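You operate a simulated robot arm through the tools that you are given. There is no shell and no other tool. Be economical: measure what you need, move in short steps, check, and stop when the job is done.

Carry out the task below with a simulated robot arm. There is one attempt and no reset: what you move stays moved.

TASK
One carrier sits up on the pins. Seat it properly, release the jam and index once.
Fine: run knob to HAND before touching it and back to RUN before you release the jam; the three carriers on the rail ride one station on.

It is judged by the outcome, as a careful person would: the job done as asked, and still so three seconds after it is handed in. It fails if anything else is knocked over, pushed out of place, dropped, spilled or broken.

THE ROBOT
A 6-joint arm with a fingered hand on a trunk, on a base that drives. Base frame: it is fixed to the floor where the robot stands at the start and does not move with it; the origin is under the middle of the robot, x ahead of it, y to its left, z up. Units: mm, rad, N and s.
With the tool pointing down near the work surface it reaches from about 200 to 660 mm from the robot's upright axis, wherever it stands. Its first joint turns from -2.897 to 2.897 rad. Places, roughly: black lock knob [400, 300, 1000]; black run knob [400, 0, 900]; blue knob [400, -200, 900]; blue pin lever [400, 100, 1000]; grey fork [600, -300, 1000]; left orange stop [500, 0, 1000]; right orange stop [600, -200, 1000]; station 2 of the rail [500, 100, 1000]; station 3 of the rail [600, -100, 1000]; station 4 of the rail [600, -200, 1000]. Payload 4 kg.
The tool frame sits at the grasp point between the pads (the TCP): z along the fingers, y along the line on which they close. The tips reach 26 mm beyond it. The gripper opens to 148 mm. The gripper's body begins 73 mm behind the TCP. The gripper is a hand of 3 fingers: y runs from the thumb to the fingers, the wrist lies at [0, 0, -239] in the tool frame, and closing takes about 1.5 s.
Orientation is that of the tool frame in the base frame, as a unit quaternion [w, x, y, z]. With the fingers straight down and closing along the base's y, the tool's x points along the base's -x, its y along +y and its z along -z.

THE INTERFACE
- The arm moves only by the tool apply_moves. Its argument "rows" is a list of rows, each a list of 6 numbers: the shift along the tool's x, y, z in mm, then the turn, a rotation vector about the tool's x, y, z in rad. In form: [[x, y, z, ax, ay, az], ...]. A call has 1 to 10 rows; each row shifts and turns the commanded pose from where the row before left it, along the tool's axes as they then stand. "jaw" is the finger opening in mm, from 0 to 148, set as the call begins (left out, the last holds). A row lasts 0.2 s, in which the tool goes at most 50 mm and 0.15 rad; a call with a longer step from one row to the next is refused whole, and so is a gripper value outside its range. Where a pose cannot be reached the arm comes as near as it can. A force on the tool above 40 N (or 10 N above the force at the start of the call, whichever is more), or a blocked arm, ends the call early, and 0.2 s more pass. Each finger travels about 153 mm/s and halts on what it meets, pressing with about 28 N; the grip force reading is that of the motor and also rises with nothing between the fingers. The clock runs only during rows and for 0.2 s after the last one: add rows that do not move to give the fingers time. The reply holds the time, the measured pose of the TCP, the force on the tool along the base axes, the opening and the grip force, in the units named above and with some noise, with the torque about the TCP (base axes, N m) and any sound that the robot's microphone picked up.
- Cameras (640 x 400 px; columns grow to the right, rows downward): "scene" is now at [46, 172.8, 1514.9]; the picture's right is [-0.36, -0.93, 0.00], its down [-0.66, 0.26, -0.70] and it looks along [0.66, -0.25, -0.71] (base axes); focal length 283 px, centre (320, 200). "wrist" rides on the gripper at [68, -39, -90] in the tool frame; the picture's right is [0.50, 0.87, 0.00], its down [-0.65, 0.38, -0.65] and it looks along [-0.57, 0.33, 0.76] (tool axes); focal length 222 px, centre (320, 200). There is no depth. A picture from a camera that has moved, and an enlarged one, comes with that camera's place and axes in the base frame and with its lens. The place of the scene camera against the robot may be out by one fixed shift of up to 18 mm in any direction.
- camera(camera): a new picture of that camera. The clock stands still meanwhile.
- move_column(by): slides the trunk up (or, below 0, down) by that many mm; the arm and the scene camera ride with it, the base frame stays. It gives what a move gives, with no picture.
- drive_base(legs): drives the robot by 1 to 6 legs, each [ahead, left, turn to the left] in mm, mm and rad, along the robot's own axes; the way and the turn of a leg run together, so that a leg with both is an arc; at most 1500 mm and 3.142 rad a leg. The arm and the cameras ride along, it lands a little off, and it stops where it bumps. It gives what a move gives.
- curl_fingers(finger1, finger2, thumb_bend): sets how far each is bent, from 0 (flat) to 1 (curled in); at 0.3 the hand is open as for a grip, at 0.7 the pads meet at the TCP. One left out holds its place. A second passes; each finger stops where it meets its share of the squeeze, and holds until it gets a number again. A gripper value or a shape takes the hand back. It gives what a move gives, with no picture; readings hold the bend of each and the force on the fingers (four entries, about 0 where the hand has none), thumb and palm.
- hand_shape(shape): the hand has 3 fingers and takes this shape, open, in about a second: jaw (thumb against the fingers, like two jaws); tri (thumb and two fingers); tip (a fingertip pinch); poke (one finger out to press); point (the index stretched); flat (the hand flat); cup (the hand cupped); fist (a fist). The gripper value then closes the fingers along that shape, each until it touches; the sizes above hold for jaw. It gives what a move gives, with no picture.
- aim_head(pan, tilt): turns the head with the scene camera to pan (to the left, within 2.094 rad either way) and tilt (down, from -0.506 to 1.204), counted from straight ahead of the robot. It gives what a move gives.
- zoom(camera, box): a new picture of the part [left, top, right, bottom] of that camera's present view, enlarged. The clock stands still meanwhile.
- job_done(): hands the job in; it is judged then, once.

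Go step by step. Nothing tells you exact positions but the pictures and the camera data: compare them with the known pose of the tool, close in by small moves and look again before you grip or let go. The budget is 120 turns and 82 pictures, counting those below and the enlarged ones. Unless the task says otherwise, let go and move clear before handing in, and close with one line.

The tools are called as a command line: name --pt "numbers of a row" for each row, then --argument value for the rest, lists and objects as JSON in quotes. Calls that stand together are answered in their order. apply_moves: Moves the arm, as the interface text tells. Its arguments: {"type":"object","properties":{"rows":{"type":"array","items":{"type":"array","items":{"type":"number"}}},"jaw":{"type":"number"}},"required":["rows"]} The other tools are called the same way: move_column (by) slides the trunk up or down; hand_shape (shape) gives the hand a shape; curl_fingers (finger1, finger2, thumb_bend) moves the fingers one by one; drive_base (legs) drives the base; aim_head (pan, tilt) turns the head that bears the scene camera; camera (camera) takes a picture; zoom (camera, box) takes an enlarged picture of a part of a camera's view; job_done () hands the job in.

At the start:

```text
time: 0.0
tcp_pos: [319.0, -133.5, 1283.0]
orientation: [0.001, 0.0, 1.0, 0.0]
ft_force: [0.1, -0.6, 0.2]
moment: [0.04, 0.02, 0.02]
grip_width: 147.9
gripper_force: 0.1
shape: jaw
bend: [0.3, 0.3, 0.3]
finger forces: [0.1, 0.0, 0.0, 0.1, 0.0, 0.0]
trunk travel left (down, up): [-250.0, 67.0]
robot x, y, heading: [0.6, -0.3, 0.002]
head pan, tilt: [-0.368, 0.792]
```

scene: 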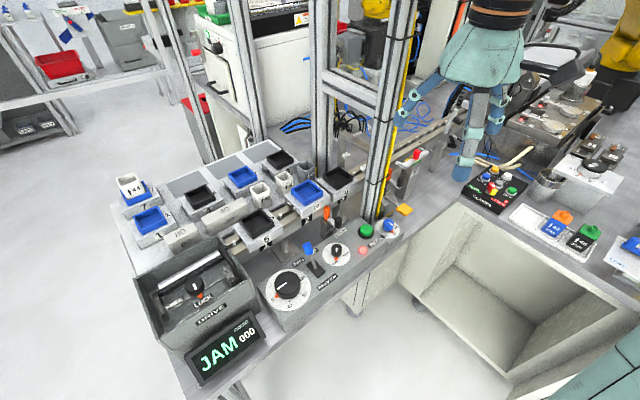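
wrist: 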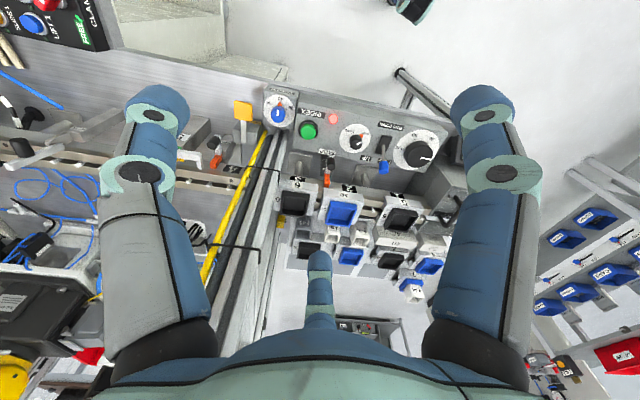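

I see a machine with a rail of carriers, a control panel with knobs and a JAM display. I'll enlarge the panel and the rail first.

zoom --camera "scene" --box '[220, 130, 420, 310]'

zoom --camera "scene" --box '[110, 140, 310, 300]'

zoom --camera "scene" --box '[130, 230, 310, 390]'

zoom --camera "scene" --box '[300, 90, 500, 250]'

```text
2.22 times, centred on (320, 220) of scene
camera zoom: at [46.0, 172.8, 1514.9], right [-0.36, -0.93, 0.0], down [-0.66, 0.26, -0.7], along [0.66, -0.25, -0.71], focal length 628 px, centre (320, 156)
```

zoom: 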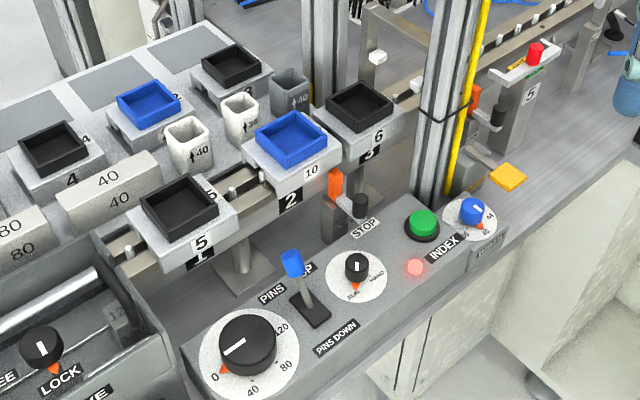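

```text
2.50 times, centred on (210, 220) of scene
camera zoom: at [46.0, 172.8, 1514.9], right [-0.36, -0.93, 0.0], down [-0.66, 0.26, -0.7], along [0.66, -0.25, -0.71], focal length 707 px, centre (595, 150)
```

zoom: 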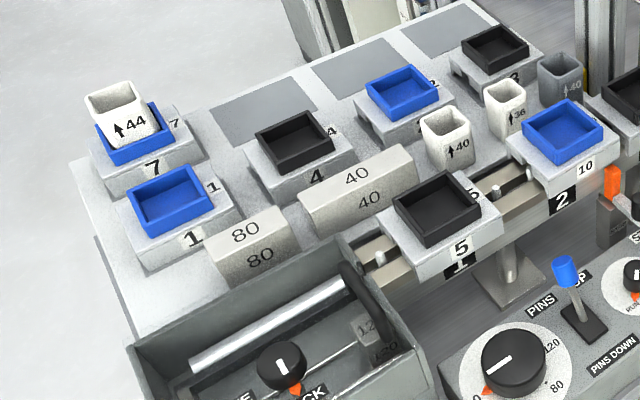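

```text
2.50 times, centred on (220, 310) of scene
camera zoom: at [46.0, 172.8, 1514.9], right [-0.36, -0.93, 0.0], down [-0.66, 0.26, -0.7], along [0.66, -0.25, -0.71], focal length 707 px, centre (570, -75)
```

zoom: 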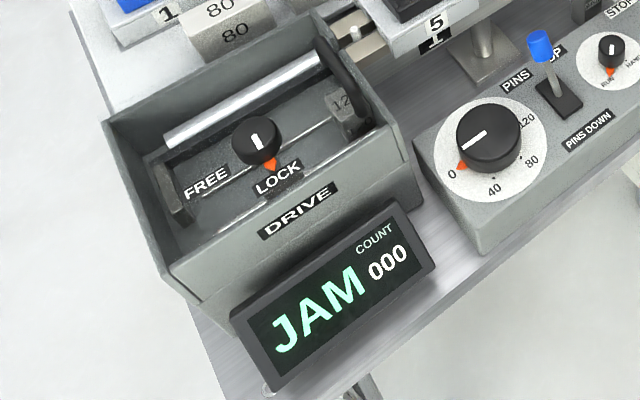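

```text
2.50 times, centred on (400, 170) of scene
camera zoom: at [46.0, 172.8, 1514.9], right [-0.36, -0.93, 0.0], down [-0.66, 0.26, -0.7], along [0.66, -0.25, -0.71], focal length 707 px, centre (120, 275)
```

zoom: 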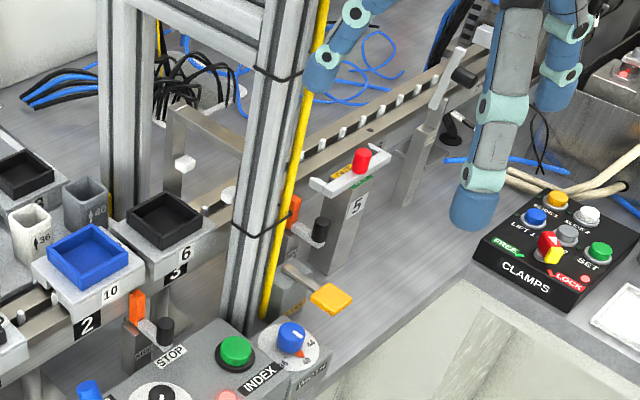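

I need finer readings of the labels, the yellow paddle and how level each carrier sits.

zoom --camera "scene" --box '[370, 180, 430, 250]'

zoom --camera "scene" --box '[225, 155, 365, 255]'

zoom --camera "scene" --box '[260, 210, 400, 310]'

zoom --camera "wrist" --box '[210, 70, 460, 280]'

```text
5.71 times, centred on (400, 215) of scene
camera zoom: at [46.0, 172.8, 1514.9], right [-0.36, -0.93, 0.0], down [-0.66, 0.26, -0.7], along [0.66, -0.25, -0.71], focal length 1616 px, centre (-137, 114)
```

zoom: 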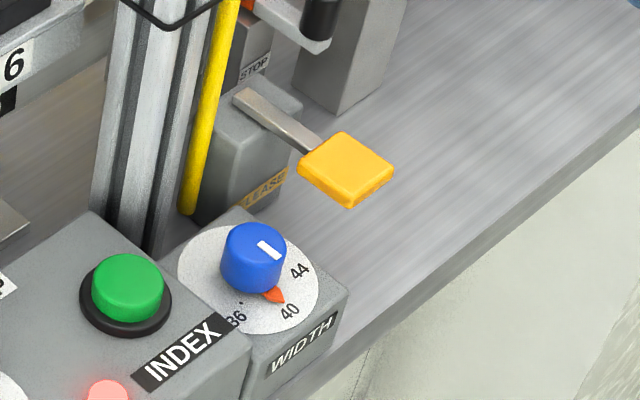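

```text
4.00 times, centred on (295, 205) of scene
camera zoom: at [46.0, 172.8, 1514.9], right [-0.36, -0.93, 0.0], down [-0.66, 0.26, -0.7], along [0.66, -0.25, -0.71], focal length 1131 px, centre (420, 180)
```

zoom: 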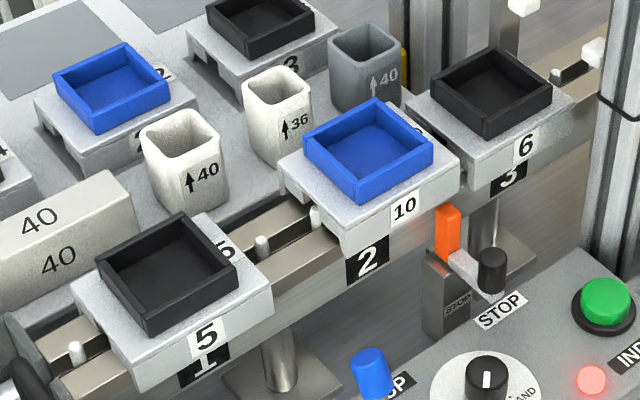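

```text
4.00 times, centred on (330, 260) of scene
camera zoom: at [46.0, 172.8, 1514.9], right [-0.36, -0.93, 0.0], down [-0.66, 0.26, -0.7], along [0.66, -0.25, -0.71], focal length 1131 px, centre (280, -40)
```

zoom: 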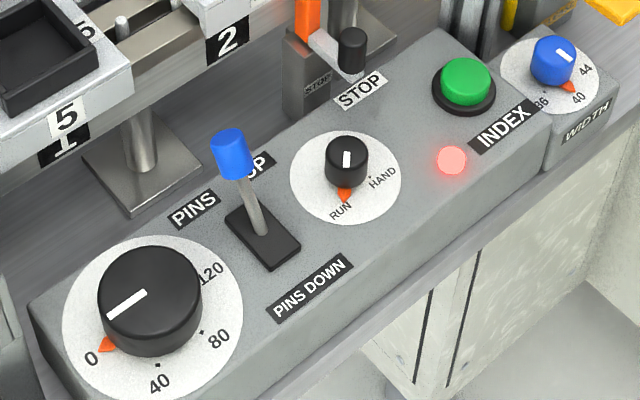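

```text
1.90 times, centred on (335, 175) of wrist
camera zoom: at [252.2, -171.7, 1372.4], right [-0.5, 0.87, 0.0], down [0.65, 0.38, 0.65], along [0.57, 0.33, -0.76], focal length 423 px, centre (291, 248)
```

zoom: 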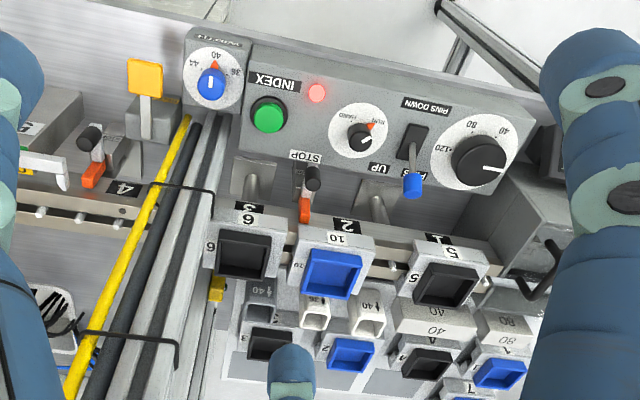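

Carrier 10 at station 2 sits higher than 5 and 6, at about (510, 30, 1040). The run knob is near (395, -2, 955), pointing at RUN. The yellow paddle is RELEASE and the green button is INDEX. I'll move above the run knob, in line with the panel, and look.

apply_moves --pt "-13 22 30 0 0 -0.107" --pt "-6 23 30 0 0 -0.107" --pt "-4 24 30 0 0 -0.107" --pt "-2 24 30 0 0 0" --pt "-2 24 30 0 0 0" --pt "-2 20 30 0 0 0" --pt "0 0 0 0 0 0" --jaw 70

camera --camera "wrist"

camera --camera "scene"

```text
time: 1.6
tcp_pos: [317.7, 6.0, 1104.6]
orientation: [0.0, -0.16, 0.987, 0.0]
ft_force: [0.1, 0.7, -0.4]
moment: [-0.02, 0.02, -0.02]
grip_width: 70.4
gripper_force: 0.0
shape: jaw
bend: [0.37, 0.37, 0.7]
finger forces: [0.1, 0.1, 0.0, 0.0, 0.1, 0.0]
trunk travel left (down, up): [-250.0, 67.0]
robot x, y, heading: [3.1, -1.6, -0.001]
head pan, tilt: [-0.368, 0.792]
```

```text
71 pictures are left
camera wrist: at [267.2, -52.4, 1193.9], right [-0.75, 0.66, 0.0], down [0.5, 0.57, 0.65], along [0.43, 0.49, -0.76], focal length 222 px, centre (320, 200)
```

wrist: 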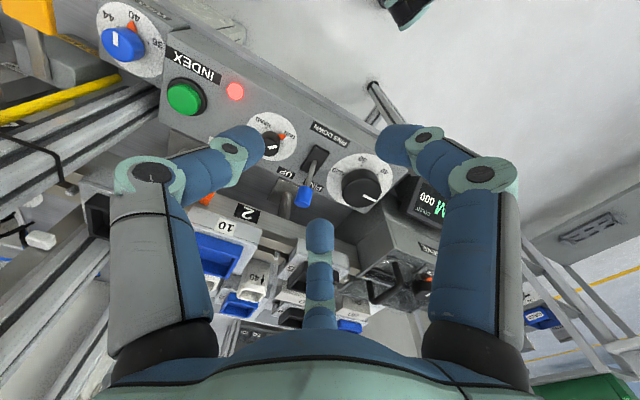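

```text
70 pictures are left
camera scene: at [45.9, 172.7, 1514.9], right [-0.36, -0.93, 0.0], down [-0.66, 0.26, -0.7], along [0.66, -0.25, -0.71], focal length 283 px, centre (320, 200)
```

scene: 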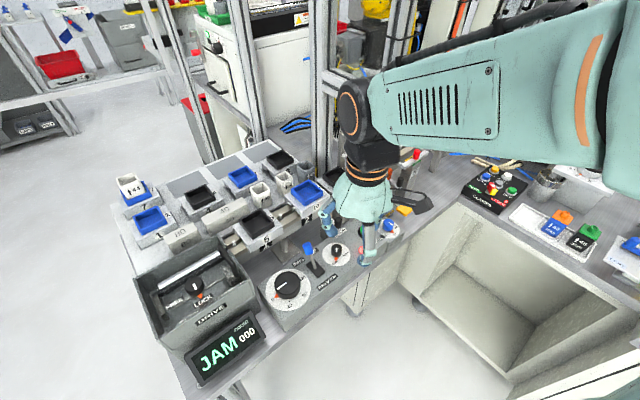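

The hand has three fingers about 120° apart, and the TCP falls at the centre of the wrist picture. The run knob comes out near (393, -1, 950) and the pin lever is 62 mm beside it. I'll move above the knob with a narrower opening and look again.

apply_moves --pt "-23 -10 10 0 0 0" --pt "-23 -10 10 0 0 0" --pt "-23 -10 10 0 0 0" --pt "0 0 20 0 0 0" --pt "0 0 20 0 0 0" --pt "0 0 0 0 0 0" --jaw 48

camera --camera "wrist"

zoom --camera "scene" --box '[280, 180, 440, 290]'

```text
time: 3.0
tcp_pos: [394.9, -1.5, 1031.8]
orientation: [0.0, -0.161, 0.987, 0.0]
ft_force: [1.1, -0.3, 0.6]
moment: [0.02, 0.0, -0.03]
grip_width: 48.2
gripper_force: 0.0
shape: jaw
bend: [0.77, 0.77, 0.7]
finger forces: [0.0, 0.0, 0.1, 0.1, 0.1, 0.1]
trunk travel left (down, up): [-250.0, 67.0]
robot x, y, heading: [2.5, -2.3, 0.0]
head pan, tilt: [-0.368, 0.792]
```

```text
69 pictures are left
camera wrist: at [344.2, -61.2, 1121.7], right [-0.75, 0.66, 0.0], down [0.5, 0.57, 0.65], along [0.43, 0.49, -0.76], focal length 222 px, centre (320, 200)
```

wrist: 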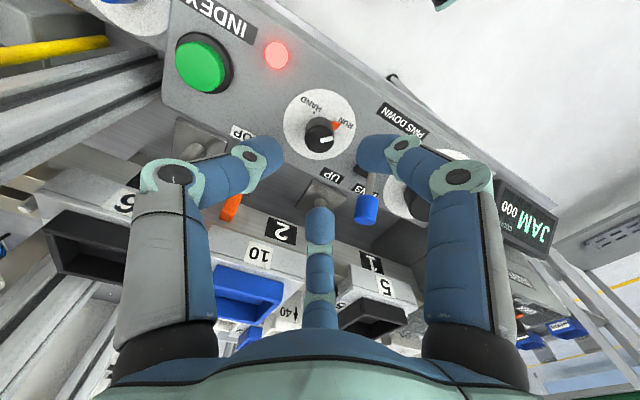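

```text
3.64 times, centred on (360, 235) of scene
camera zoom: at [45.7, 172.8, 1514.9], right [-0.36, -0.93, 0.0], down [-0.66, 0.26, -0.7], along [0.66, -0.25, -0.71], focal length 1028 px, centre (174, 73)
```

zoom: 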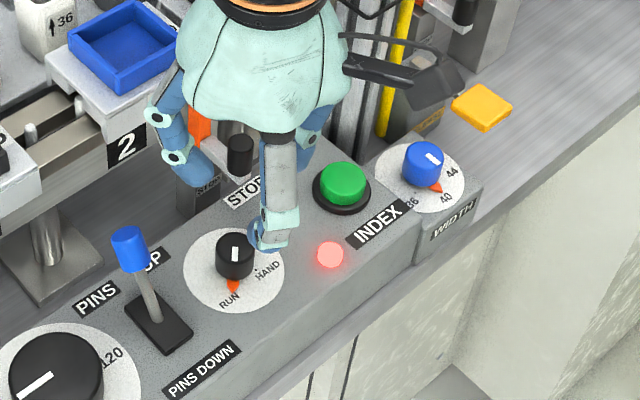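

The knob's top is near (397, 0, 938), almost under the tool. I'll come down most of the way with the fingers around it and check.

apply_moves --pt "-2 1 20 0 0 0" --pt "0 0 20 0 0 0" --pt "0 0 20 0 0 0" --pt "0 0 0 0 0 0"

zoom --camera "wrist" --box '[200, 40, 440, 260]'

zoom --camera "scene" --box '[280, 190, 400, 290]'

```text
time: 4.0
tcp_pos: [394.9, 0.1, 972.6]
orientation: [0.002, -0.16, 0.987, -0.001]
ft_force: [-0.9, -0.3, 0.0]
moment: [0.0, 0.03, -0.02]
grip_width: 48.0
gripper_force: 0.1
shape: jaw
bend: [0.77, 0.77, 0.7]
finger forces: [0.1, 0.0, 0.1, 0.1, 0.0, 0.0]
trunk travel left (down, up): [-250.0, 67.0]
robot x, y, heading: [0.5, 2.4, 0.001]
head pan, tilt: [-0.368, 0.792]
```

```text
1.82 times, centred on (320, 150) of wrist
camera zoom: at [344.3, -58.5, 1063.4], right [-0.75, 0.66, 0.0], down [0.5, 0.57, 0.65], along [0.43, 0.49, -0.76], focal length 404 px, centre (320, 291)
```

zoom: 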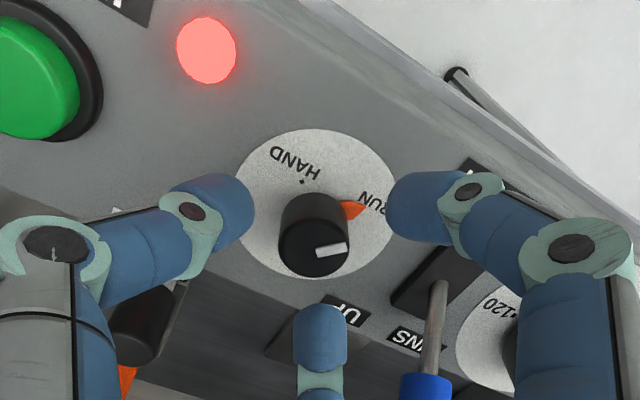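

```text
4.00 times, centred on (340, 240) of scene
camera zoom: at [45.7, 172.8, 1514.9], right [-0.36, -0.93, 0.0], down [-0.66, 0.26, -0.7], along [0.66, -0.25, -0.71], focal length 1131 px, centre (240, 40)
```

zoom: 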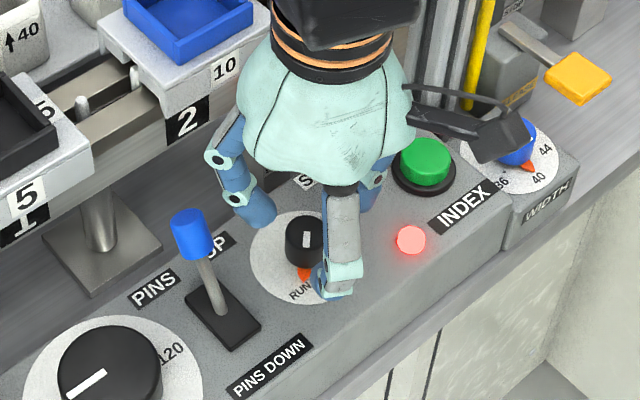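

The knob sits centred between the three tips, with its top at about z 947. I'll go down 14 mm and close on it.

apply_moves --pt "0 0 7 0 0 0" --pt "0 0 7 0 0 0" --pt "0 0 0 0 0 0"

apply_moves --pt "0 0 0 0 0 0" --pt "0 0 0 0 0 0" --pt "0 0 0 0 0 0" --pt "0 0 0 0 0 0" --pt "0 0 0 0 0 0" --jaw 15

zoom --camera "wrist" --box '[200, 40, 440, 260]'

```text
time: 4.8
tcp_pos: [394.6, -1.2, 958.7]
orientation: [0.0, -0.16, 0.987, 0.0]
ft_force: [0.2, 0.4, 0.2]
moment: [0.03, 0.02, -0.03]
grip_width: 48.4
gripper_force: 0.0
shape: jaw
bend: [0.77, 0.77, 0.7]
finger forces: [0.0, 0.0, 0.1, 0.0, 0.0, 0.0]
trunk travel left (down, up): [-250.0, 67.0]
robot x, y, heading: [-1.4, 1.2, -0.002]
head pan, tilt: [-0.368, 0.792]
```

```text
time: 6.0
tcp_pos: [394.5, -0.6, 959.6]
orientation: [0.0, -0.161, 0.987, 0.0]
ft_force: [-1.2, 1.5, -6.2]
moment: [0.02, -0.06, -0.04]
grip_width: 17.4
gripper_force: 27.9
shape: jaw
bend: [0.73, 0.74, 0.7]
finger forces: [22.1, 26.8, 0.0, 0.0, 23.8, 0.0]
trunk travel left (down, up): [-250.0, 67.0]
robot x, y, heading: [-3.1, 3.6, -0.001]
head pan, tilt: [-0.368, 0.792]
```

```text
1.82 times, centred on (320, 150) of wrist
camera zoom: at [344.1, -59.3, 1048.8], right [-0.75, 0.66, 0.0], down [0.5, 0.57, 0.65], along [0.43, 0.49, -0.76], focal length 404 px, centre (320, 291)
```

zoom: 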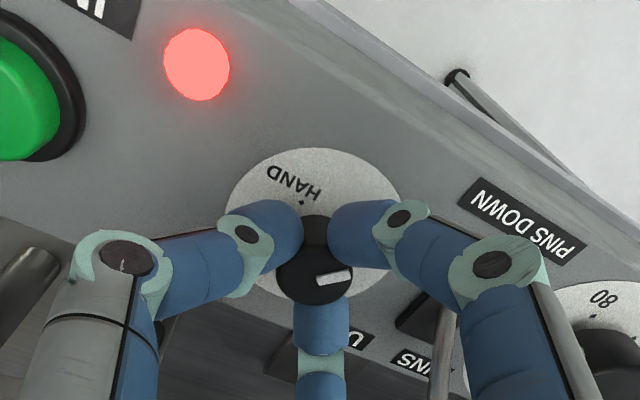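

The grip is firm, at about 25 N. RUN and HAND lie roughly 90° apart, anticlockwise from above, so I'll turn the knob that way.

apply_moves --pt "0 0 0 0 0 -0.14" --pt "0 0 0 0 0 -0.14" --pt "0 0 0 0 0 -0.14" --pt "0 0 0 0 0 -0.14" --pt "0 0 0 0 0 -0.14" --pt "0 0 0 0 0 -0.14" --pt "0 0 0 0 0 -0.14" --pt "0 0 0 0 0 -0.14" --pt "0 0 0 0 0 -0.14" --pt "0 0 0 0 0 -0.14"

zoom --camera "scene" --box '[280, 190, 400, 290]'

zoom --camera "wrist" --box '[200, 40, 440, 260]'

```text
time: 8.0
tcp_pos: [398.5, 9.3, 959.6]
orientation: [-0.006, -0.686, 0.727, -0.009]
ft_force: [10.8, -26.9, -4.2]
moment: [-0.58, -0.3, -0.29]
grip_width: 16.7
gripper_force: 28.4
shape: jaw
bend: [0.72, 0.75, 0.7]
finger forces: [31.3, 16.5, 0.1, 0.0, 28.8, 0.0]
out of reach, approached as far as the arm can: row 9
trunk travel left (down, up): [-250.0, 67.0]
robot x, y, heading: [0.9, -0.0, -0.005]
head pan, tilt: [-0.368, 0.792]
stopped in row 9: the force on the tool passed its limit at 44 N (the readings are from after the stop); the commanded pose is now the measured one
```

```text
4.00 times, centred on (340, 240) of scene
camera zoom: at [48.4, 169.5, 1515.1], right [-0.36, -0.93, 0.0], down [-0.66, 0.26, -0.7], along [0.65, -0.25, -0.71], focal length 1131 px, centre (240, 40)
```

zoom: 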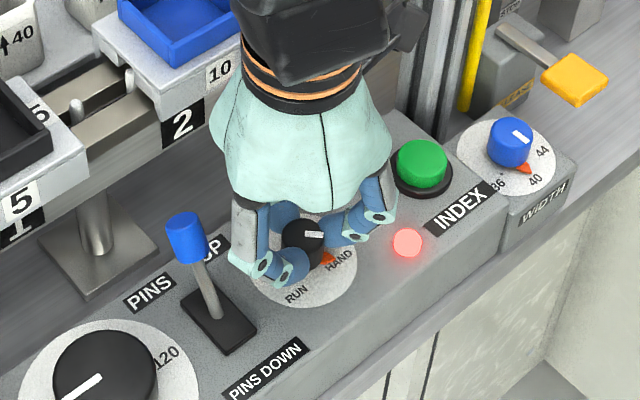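

```text
1.82 times, centred on (320, 150) of wrist
camera zoom: at [432.6, -59.4, 1050.0], right [-0.89, -0.45, 0.0], down [-0.34, 0.69, 0.64], along [-0.29, 0.57, -0.77], focal length 404 px, centre (320, 291)
```

zoom: 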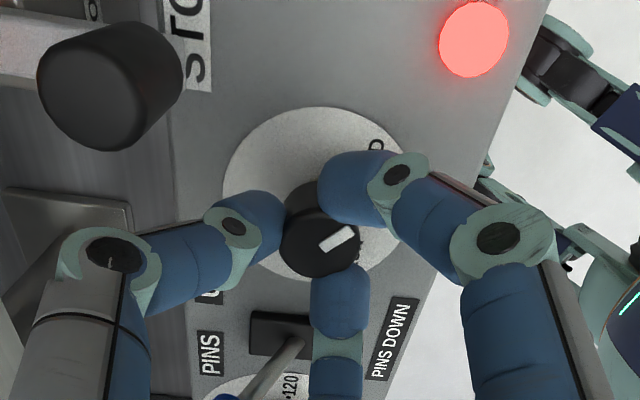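

The wrist ran out of travel after about 1.1 rad and the pointer is close to HAND. I'll let go, rise and check before regripping.

apply_moves --pt "0 0 0 0 0 0" --pt "0 0 0 0 0 0" --pt "0 0 -10 0 0 0.0" --pt "0 0 -20 0 0 0" --pt "0 0 -20 0 0 0" --jaw 48

zoom --camera "wrist" --box '[200, 40, 440, 260]'

zoom --camera "scene" --box '[280, 190, 400, 290]'

```text
time: 9.2
tcp_pos: [395.8, 15.5, 1006.7]
orientation: [-0.005, -0.687, 0.726, -0.009]
ft_force: [-0.1, 0.6, 0.1]
moment: [0.0, 0.01, -0.02]
grip_width: 47.5
gripper_force: 0.0
shape: jaw
bend: [0.77, 0.77, 0.7]
finger forces: [0.1, 0.0, 0.1, 0.0, 0.0, 0.0]
trunk travel left (down, up): [-250.0, 67.0]
robot x, y, heading: [1.9, -2.7, -0.003]
head pan, tilt: [-0.368, 0.792]
```

```text
1.82 times, centred on (320, 150) of wrist
camera zoom: at [431.3, -53.1, 1098.0], right [-0.89, -0.45, 0.01], down [-0.34, 0.69, 0.64], along [-0.29, 0.57, -0.77], focal length 404 px, centre (320, 291)
```

zoom: 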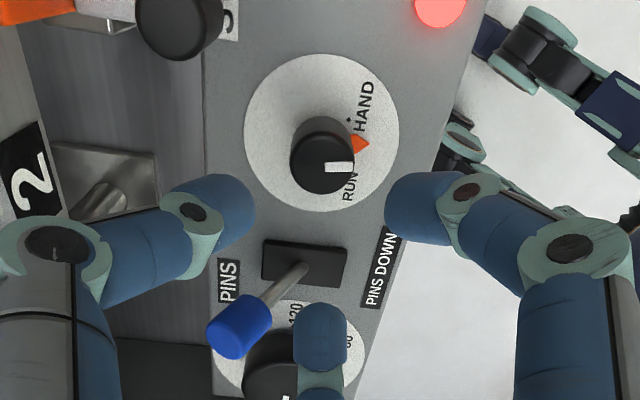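

```text
4.00 times, centred on (340, 240) of scene
camera zoom: at [46.1, 172.4, 1514.9], right [-0.36, -0.93, 0.0], down [-0.66, 0.26, -0.7], along [0.66, -0.25, -0.71], focal length 1131 px, centre (240, 40)
```

zoom: 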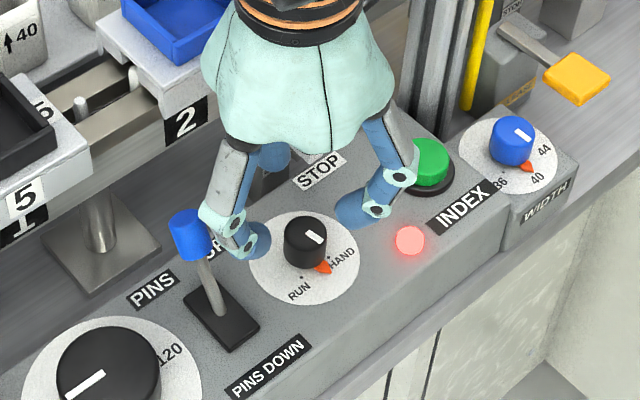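

The pointer is about 35° short of HAND. I'll unwind the wrist 1 rad, recentre over the knob and regrip.

apply_moves --pt "0 0 0 0 0 0.143" --pt "0 0 0 0 0 0.143" --pt "0 0 0 0 0 0.143" --pt "0 0 0 0 0 0.143" --pt "0 0 0 0 0 0.143" --pt "0 0 0 0 0 0.143" --pt "0 0 0 0 0 0.142" --pt "7.9 -13.3 0 0 0 0" --pt "0 0 15 0 0 0" --pt "0 0 0 0 0 0"

zoom --camera "wrist" --box '[200, 40, 440, 260]'

```text
time: 11.4
tcp_pos: [394.4, -3.2, 995.2]
orientation: [0.0, -0.254, 0.967, -0.01]
ft_force: [-1.0, -0.1, -0.1]
moment: [0.01, -0.02, 0.0]
grip_width: 47.9
gripper_force: 0.1
shape: jaw
bend: [0.77, 0.77, 0.7]
finger forces: [0.1, 0.0, 0.1, 0.0, 0.0, 0.0]
trunk travel left (down, up): [-250.0, 67.0]
robot x, y, heading: [2.7, -0.1, -0.003]
head pan, tilt: [-0.368, 0.792]
```

```text
1.82 times, centred on (320, 150) of wrist
camera zoom: at [355.3, -68.6, 1085.2], right [-0.86, 0.51, -0.01], down [0.38, 0.67, 0.64], along [0.33, 0.55, -0.77], focal length 404 px, centre (320, 291)
```

zoom: 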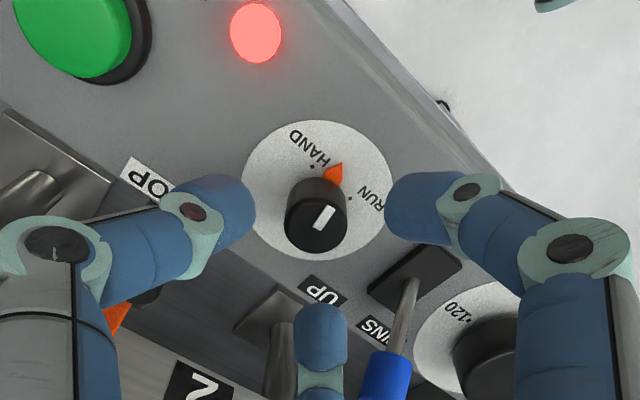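

The knob top works out near (399, 2). I'll take out the slight tilt, recentre, go down and grip.

apply_moves --pt "-6.6 2.3 0 -0.019 -0.005 0" --pt "0 0 13 0 0 0" --pt "0 0 13 0 0 0" --pt "0 0 12 0 0 0" --pt "0 0 0 0 0 0"

apply_moves --pt "0 0 0 0 0 0" --pt "0 0 0 0 0 0" --pt "0 0 0 0 0 0" --pt "0 0 0 0 0 0" --pt "0 0 0 0 0 0" --jaw 15

apply_moves --pt "0 0 0 0 0 -0.11" --pt "0 0 0 0 0 -0.11" --pt "0 0 0 0 0 -0.11" --pt "0 0 0 0 0 -0.11" --pt "0 0 0 0 0 -0.11" --pt "0 0 0 0 0 -0.11" --pt "0 0 0 0 0 0"

zoom --camera "scene" --box '[280, 190, 400, 290]'

```text
time: 12.6
tcp_pos: [398.9, 1.9, 956.1]
orientation: [-0.001, -0.255, 0.967, 0.0]
ft_force: [0.1, 0.5, -1.1]
moment: [0.03, 0.02, 0.01]
grip_width: 47.5
gripper_force: 0.1
shape: jaw
bend: [0.77, 0.77, 0.7]
finger forces: [0.0, 0.0, 0.1, 0.0, 0.0, 0.0]
trunk travel left (down, up): [-250.0, 67.0]
robot x, y, heading: [1.2, 3.2, -0.005]
head pan, tilt: [-0.368, 0.792]
```

```text
time: 13.8
tcp_pos: [399.5, 1.3, 954.4]
orientation: [-0.001, -0.255, 0.967, 0.0]
ft_force: [0.4, -1.9, -6.3]
moment: [-0.04, -0.04, 0.0]
grip_width: 18.8
gripper_force: 28.3
shape: jaw
bend: [0.74, 0.74, 0.7]
finger forces: [23.8, 24.6, 0.0, 0.0, 26.0, 0.1]
trunk travel left (down, up): [-250.0, 67.0]
robot x, y, heading: [-0.3, -2.2, -0.005]
head pan, tilt: [-0.368, 0.792]
```

```text
time: 15.4
tcp_pos: [398.3, 2.5, 956.7]
orientation: [0.0, -0.555, 0.832, 0.0]
ft_force: [-6.7, -11.8, -6.6]
moment: [-0.53, -1.0, -0.43]
grip_width: 18.1
gripper_force: 28.4
shape: jaw
bend: [0.74, 0.74, 0.7]
finger forces: [23.4, 22.2, 0.0, 0.0, 45.7, 0.1]
trunk travel left (down, up): [-250.0, 67.0]
robot x, y, heading: [2.9, -1.1, -0.004]
head pan, tilt: [-0.368, 0.792]
```

```text
4.00 times, centred on (340, 240) of scene
camera zoom: at [45.6, 170.8, 1515.1], right [-0.36, -0.93, 0.0], down [-0.66, 0.26, -0.7], along [0.66, -0.25, -0.71], focal length 1131 px, centre (240, 40)
```

zoom: 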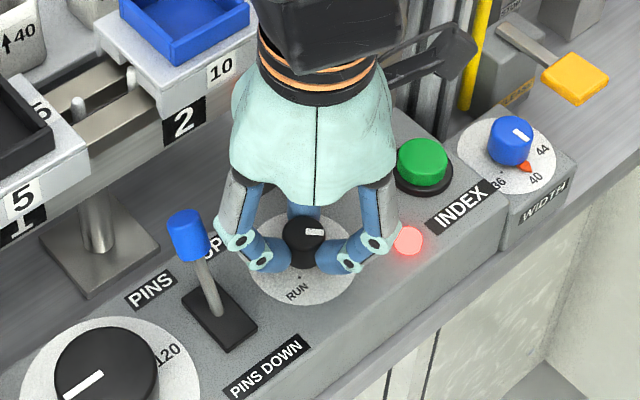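

The knob's white mark has turned a quarter from its start, so it should be at HAND. I'll release, rise and confirm.

apply_moves --pt "0 0 0 0 0 0" --pt "0 0 0 0 0 0" --pt "0 0 -20 0 0 0.13" --pt "0 0 -40 0 0 0.13" --pt "0 0 -40 0 0 0.13" --pt "0 0 -40 0 0 0.13" --pt "0 0 -40 0 0 0.14" --jaw 48

zoom --camera "scene" --box '[240, 150, 400, 280]'

camera --camera "wrist"

```text
time: 17.0
tcp_pos: [399.6, 7.2, 1136.7]
orientation: [-0.002, -0.254, 0.967, 0.0]
ft_force: [-0.2, -0.9, -0.1]
moment: [-0.02, 0.02, 0.0]
grip_width: 47.8
gripper_force: 0.1
shape: jaw
bend: [0.77, 0.77, 0.7]
finger forces: [0.0, 0.0, 0.0, 0.1, 0.1, 0.1]
trunk travel left (down, up): [-250.0, 67.0]
robot x, y, heading: [0.2, 2.5, -0.004]
head pan, tilt: [-0.368, 0.792]
```

```text
3.08 times, centred on (320, 215) of scene
camera zoom: at [45.9, 172.4, 1514.9], right [-0.36, -0.93, 0.0], down [-0.66, 0.26, -0.7], along [0.66, -0.25, -0.71], focal length 870 px, centre (320, 154)
```

zoom: 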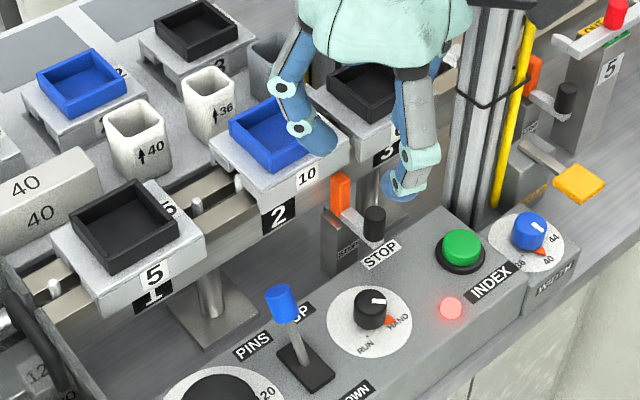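

```text
57 pictures are left
camera wrist: at [361.6, -59.9, 1225.4], right [-0.86, 0.51, 0.0], down [0.39, 0.65, 0.65], along [0.33, 0.56, -0.76], focal length 222 px, centre (320, 200)
```

wrist: 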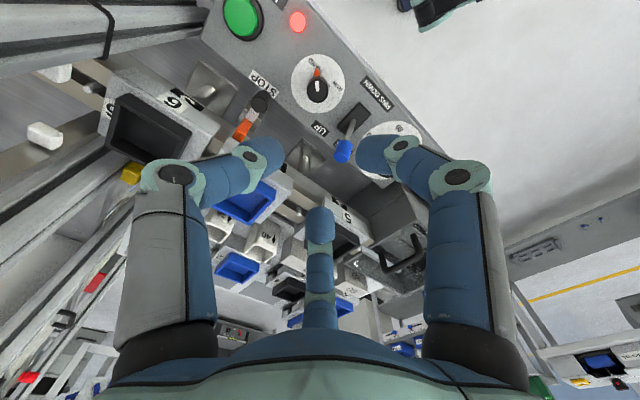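

The run knob is at HAND. Next I'll go over carrier 10 with the fingers wide and inspect how it sits on the pins.

apply_moves --pt "-36 -11 0 0 0 0" --pt "-36 -11 0 0 0 0" --pt "-35 -12 0 0 0 0" --pt "0 0 0 0 0 0.1" --pt "0 0 0 0 0 0.09" --pt "0 0 0 0 0 0" --jaw 130

camera --camera "wrist"

zoom --camera "scene" --box '[225, 135, 385, 255]'

```text
time: 18.4
tcp_pos: [510.8, 26.7, 1136.6]
orientation: [-0.001, -0.162, 0.987, -0.001]
ft_force: [0.6, -0.3, -0.5]
moment: [0.0, -0.05, 0.0]
grip_width: 129.9
gripper_force: 0.0
shape: jaw
bend: [0.25, 0.25, 0.36]
finger forces: [0.0, 0.0, 0.0, 0.1, 0.1, 0.0]
trunk travel left (down, up): [-250.0, 67.0]
robot x, y, heading: [3.9, -2.2, -0.0]
head pan, tilt: [-0.368, 0.792]
```

```text
56 pictures are left
camera wrist: at [459.6, -31.2, 1225.6], right [-0.75, 0.66, 0.0], down [0.5, 0.57, 0.65], along [0.43, 0.49, -0.76], focal length 222 px, centre (320, 200)
```

wrist: 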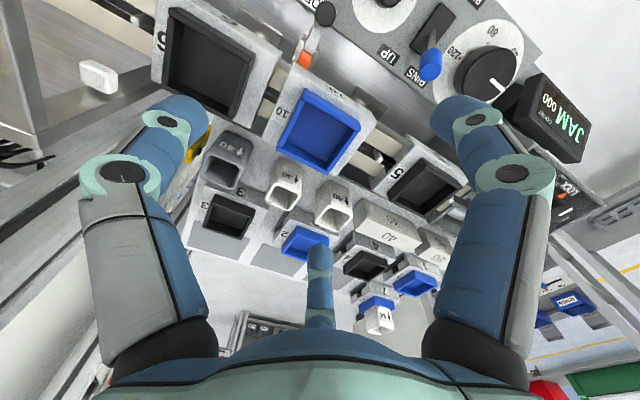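

```text
3.33 times, centred on (305, 195) of scene
camera zoom: at [46.1, 172.5, 1514.9], right [-0.36, -0.93, 0.0], down [-0.66, 0.26, -0.7], along [0.66, -0.25, -0.71], focal length 943 px, centre (370, 217)
```

zoom: 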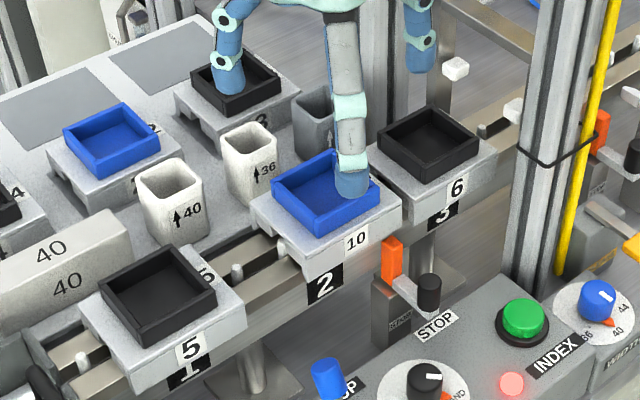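

Carrier 10 is clearly visible. I'll zoom in to see its offset and where the pins are.

zoom --camera "wrist" --box '[240, 60, 400, 200]'

zoom --camera "wrist" --box '[140, 0, 480, 220]'

zoom --camera "scene" --box '[275, 180, 335, 225]'

```text
2.86 times, centred on (320, 130) of wrist
camera zoom: at [459.6, -31.2, 1225.6], right [-0.75, 0.66, 0.0], down [0.5, 0.57, 0.65], along [0.43, 0.49, -0.76], focal length 635 px, centre (320, 400)
```

zoom: 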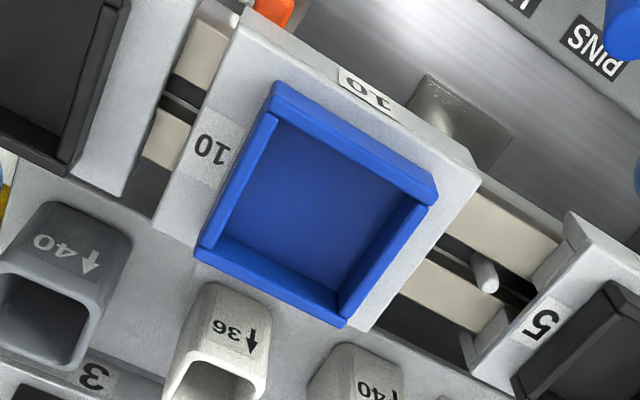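

```text
1.82 times, centred on (310, 110) of wrist
camera zoom: at [459.6, -31.2, 1225.6], right [-0.75, 0.66, 0.0], down [0.5, 0.57, 0.65], along [0.43, 0.49, -0.76], focal length 404 px, centre (338, 364)
```

zoom: 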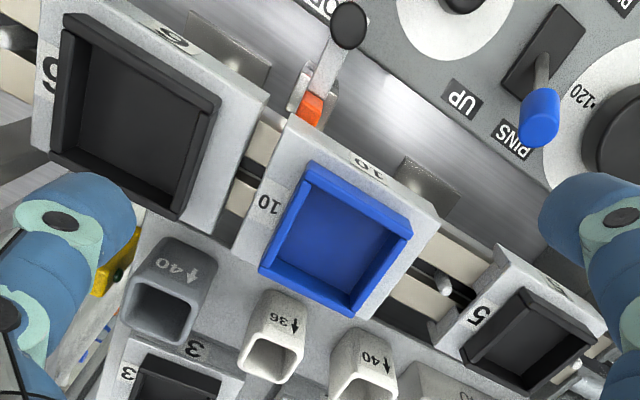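

```text
8.89 times, centred on (305, 202) of scene
camera zoom: at [46.1, 172.5, 1514.9], right [-0.36, -0.93, 0.0], down [-0.66, 0.26, -0.7], along [0.66, -0.25, -0.71], focal length 2514 px, centre (453, 178)
```

zoom: 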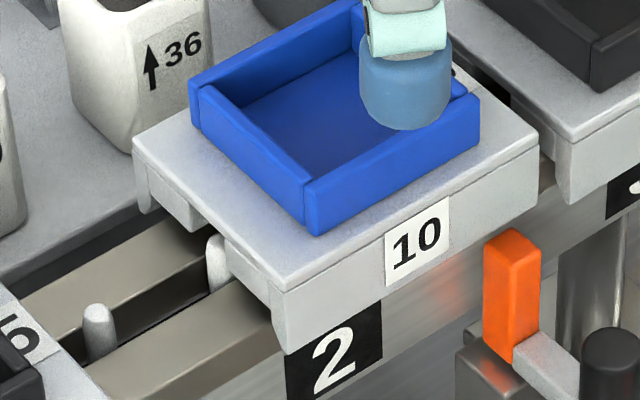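

Carrier 10 is shifted about 18 mm downstream: the gap to 6 is small and the gap to 5 is large with an extra pin showing. It rides on top of the pins. I plan to push it upstream with one finger inside its blue pocket until it drops, then press it down. First I'll look at the poke shape.

hand_shape --shape "poke"

camera --camera "wrist"

zoom --camera "scene" --box '[225, 75, 425, 235]'

```text
time: 19.3
tcp_pos: [510.1, 27.8, 1136.4]
orientation: [-0.001, -0.162, 0.987, -0.001]
ft_force: [-0.1, -0.4, 0.2]
moment: [0.0, 0.02, 0.0]
grip_width: 0.0
gripper_force: 0.0
shape: poke
bend: [1.0, 1.0, 0.4]
finger forces: [0.0, 0.1, 0.0, 0.0, 0.0, 0.0]
trunk travel left (down, up): [-250.0, 67.0]
robot x, y, heading: [2.0, -1.1, -0.005]
head pan, tilt: [-0.368, 0.792]
```

```text
51 pictures are left
camera wrist: at [459.7, -31.3, 1225.5], right [-0.75, 0.66, 0.0], down [0.5, 0.57, 0.65], along [0.43, 0.49, -0.76], focal length 222 px, centre (320, 200)
```

wrist: 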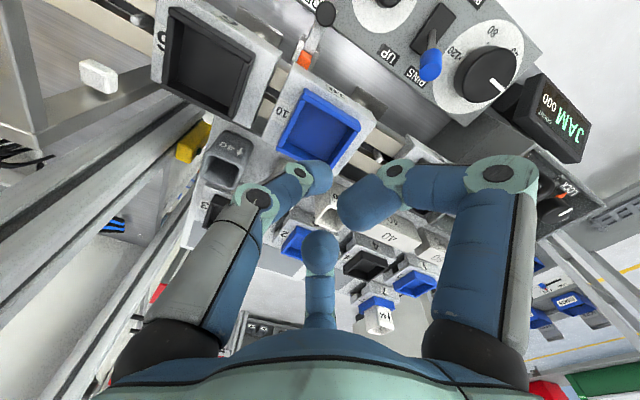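

```text
2.50 times, centred on (325, 155) of scene
camera zoom: at [46.3, 172.5, 1514.9], right [-0.36, -0.93, 0.0], down [-0.66, 0.26, -0.7], along [0.66, -0.25, -0.71], focal length 707 px, centre (308, 312)
```

zoom: 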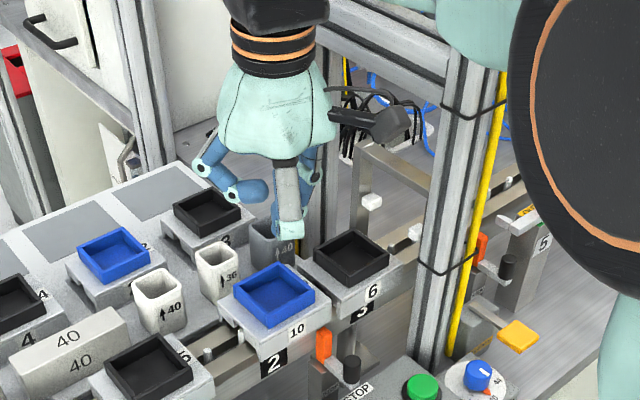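

In poke the thumb is the extended finger. Its tip lies on the tool axis about 20 mm beyond the TCP, nearly above the pocket centre. I'll lower it to just above the rim and look.

apply_moves --pt "-3 0 20 0 0 0" --pt "0 0 20 0 0 0" --pt "0 0 15 0 0 0" --pt "0 0 8 0 0 0" --pt "0 0 0 0 0 0"

camera --camera "wrist"

zoom --camera "scene" --box '[245, 125, 365, 225]'

```text
time: 20.5
tcp_pos: [511.7, 27.9, 1072.0]
orientation: [0.0, -0.162, 0.987, 0.0]
ft_force: [0.1, -0.5, 0.4]
moment: [0.02, 0.0, -0.02]
grip_width: 0.0
gripper_force: 0.1
shape: poke
bend: [1.0, 1.0, 0.4]
finger forces: [0.0, 0.0, 0.0, 0.0, 0.0, 0.0]
trunk travel left (down, up): [-250.0, 67.0]
robot x, y, heading: [-1.3, -0.1, -0.005]
head pan, tilt: [-0.368, 0.792]
```

```text
49 pictures are left
camera wrist: at [461.9, -30.8, 1161.9], right [-0.75, 0.66, 0.0], down [0.5, 0.57, 0.65], along [0.43, 0.49, -0.76], focal length 222 px, centre (320, 200)
```

wrist: 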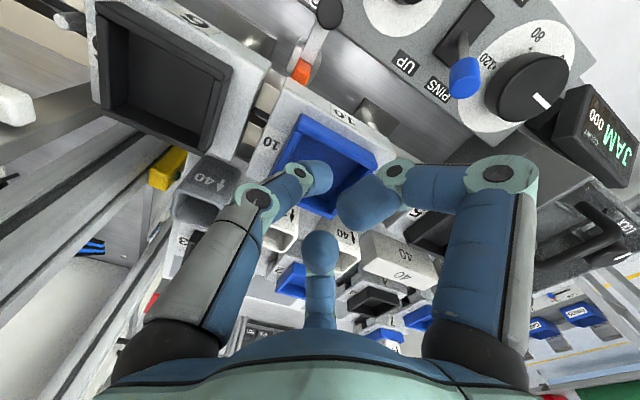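

```text
4.00 times, centred on (305, 175) of scene
camera zoom: at [46.3, 172.5, 1514.9], right [-0.36, -0.93, 0.0], down [-0.66, 0.26, -0.7], along [0.66, -0.25, -0.71], focal length 1131 px, centre (380, 300)
```

zoom: 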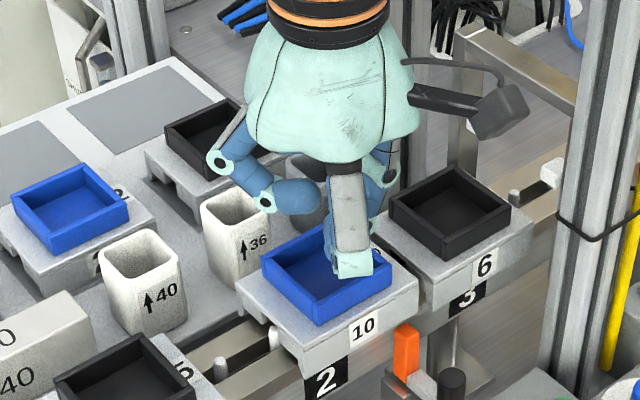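

In poke the thumb is hooked, so its knuckle hangs as low as its tip, which won't do. I'll rise a little and try the point shape.

apply_moves --pt "0 0 -30 0 0 0" --pt "0 0 -30 0 0 0"

hand_shape --shape "point"

camera --camera "wrist"

zoom --camera "scene" --box '[225, 75, 425, 235]'

```text
time: 21.1
tcp_pos: [510.7, 29.2, 1134.9]
orientation: [0.0, -0.162, 0.987, -0.001]
ft_force: [0.3, -0.1, -0.2]
moment: [-0.03, 0.03, -0.01]
grip_width: 0.0
gripper_force: 0.0
shape: poke
bend: [1.0, 1.0, 0.4]
finger forces: [0.0, 0.0, 0.0, 0.0, 0.0, 0.0]
trunk travel left (down, up): [-250.0, 67.0]
robot x, y, heading: [1.9, -2.5, 0.001]
head pan, tilt: [-0.368, 0.792]
```

```text
time: 22.0
tcp_pos: [512.0, 28.5, 1133.5]
orientation: [0.0, -0.161, 0.987, -0.001]
ft_force: [-1.0, -0.7, 1.1]
moment: [0.02, 0.02, -0.02]
grip_width: 141.9
gripper_force: 0.2
shape: point
bend: [0.7, 1.0, 0.86]
finger forces: [0.0, 0.0, 0.0, 0.0, 0.0, 0.1]
trunk travel left (down, up): [-250.0, 67.0]
robot x, y, heading: [-0.8, -2.2, 0.002]
head pan, tilt: [-0.368, 0.792]
```

```text
47 pictures are left
camera wrist: at [461.0, -29.6, 1223.5], right [-0.75, 0.66, 0.0], down [0.5, 0.57, 0.65], along [0.43, 0.49, -0.76], focal length 222 px, centre (320, 200)
```

wrist: 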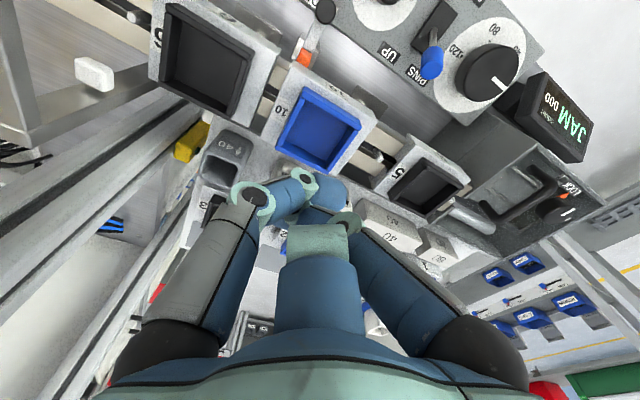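

```text
2.50 times, centred on (325, 155) of scene
camera zoom: at [46.3, 172.5, 1514.9], right [-0.36, -0.93, 0.0], down [-0.66, 0.26, -0.7], along [0.66, -0.25, -0.71], focal length 707 px, centre (308, 312)
```

zoom: 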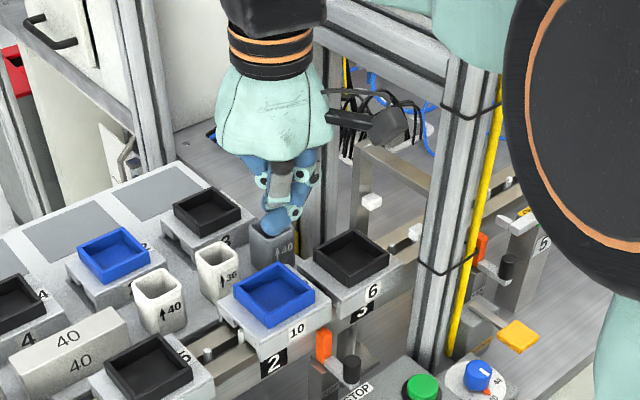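

Point tangles the fingers as well. I'll check the plain closed jaw, with three tips together, which pointed down cleanly on the knob.

hand_shape --shape "jaw"

apply_moves --pt "0 0 0 0 0 0" --pt "0 0 0 0 0 0" --pt "0 0 0 0 0 0" --pt "0 0 0 0 0 0" --pt "0 0 0 0 0 0" --jaw 0

camera --camera "wrist"

zoom --camera "scene" --box '[245, 115, 365, 215]'

```text
time: 22.9
tcp_pos: [511.5, 29.1, 1135.1]
orientation: [-0.001, -0.162, 0.987, 0.0]
ft_force: [0.1, -0.7, 0.6]
moment: [0.01, -0.01, -0.01]
grip_width: 147.9
gripper_force: 0.0
shape: jaw
bend: [0.3, 0.3, 0.3]
finger forces: [0.1, 0.0, 0.0, 0.0, 0.1, 0.0]
trunk travel left (down, up): [-250.0, 67.0]
robot x, y, heading: [-3.1, -0.3, -0.003]
head pan, tilt: [-0.368, 0.792]
```

```text
time: 24.1
tcp_pos: [512.0, 28.3, 1134.0]
orientation: [0.0, -0.162, 0.987, -0.001]
ft_force: [-0.7, -0.9, 0.2]
moment: [0.02, -0.02, -0.03]
grip_width: 0.1
gripper_force: 27.8
shape: jaw
bend: [0.7, 0.7, 0.7]
finger forces: [0.1, 0.0, 0.1, 0.0, 0.0, 0.0]
trunk travel left (down, up): [-250.0, 67.0]
robot x, y, heading: [0.6, -0.1, -0.005]
head pan, tilt: [-0.368, 0.792]
```

```text
45 pictures are left
camera wrist: at [461.0, -29.6, 1223.7], right [-0.75, 0.66, 0.0], down [0.5, 0.57, 0.65], along [0.43, 0.49, -0.76], focal length 222 px, centre (320, 200)
```

wrist: 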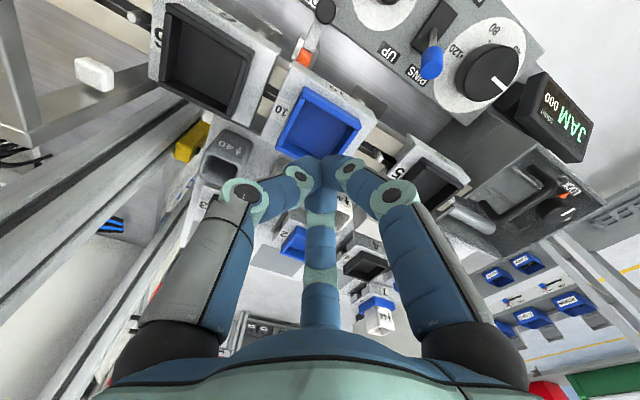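

```text
4.00 times, centred on (305, 165) of scene
camera zoom: at [46.3, 172.5, 1514.9], right [-0.36, -0.93, 0.0], down [-0.66, 0.26, -0.7], along [0.66, -0.25, -0.71], focal length 1131 px, centre (380, 340)
```

zoom: 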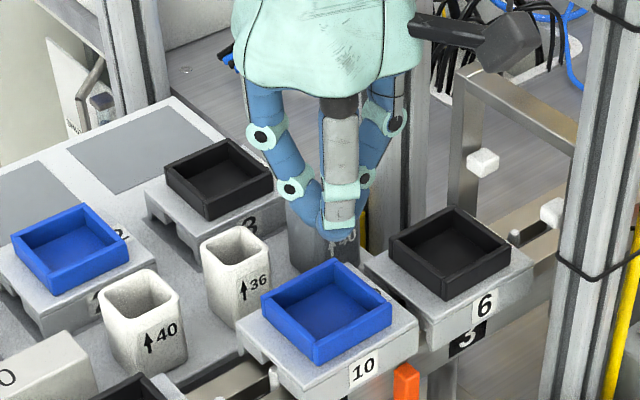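

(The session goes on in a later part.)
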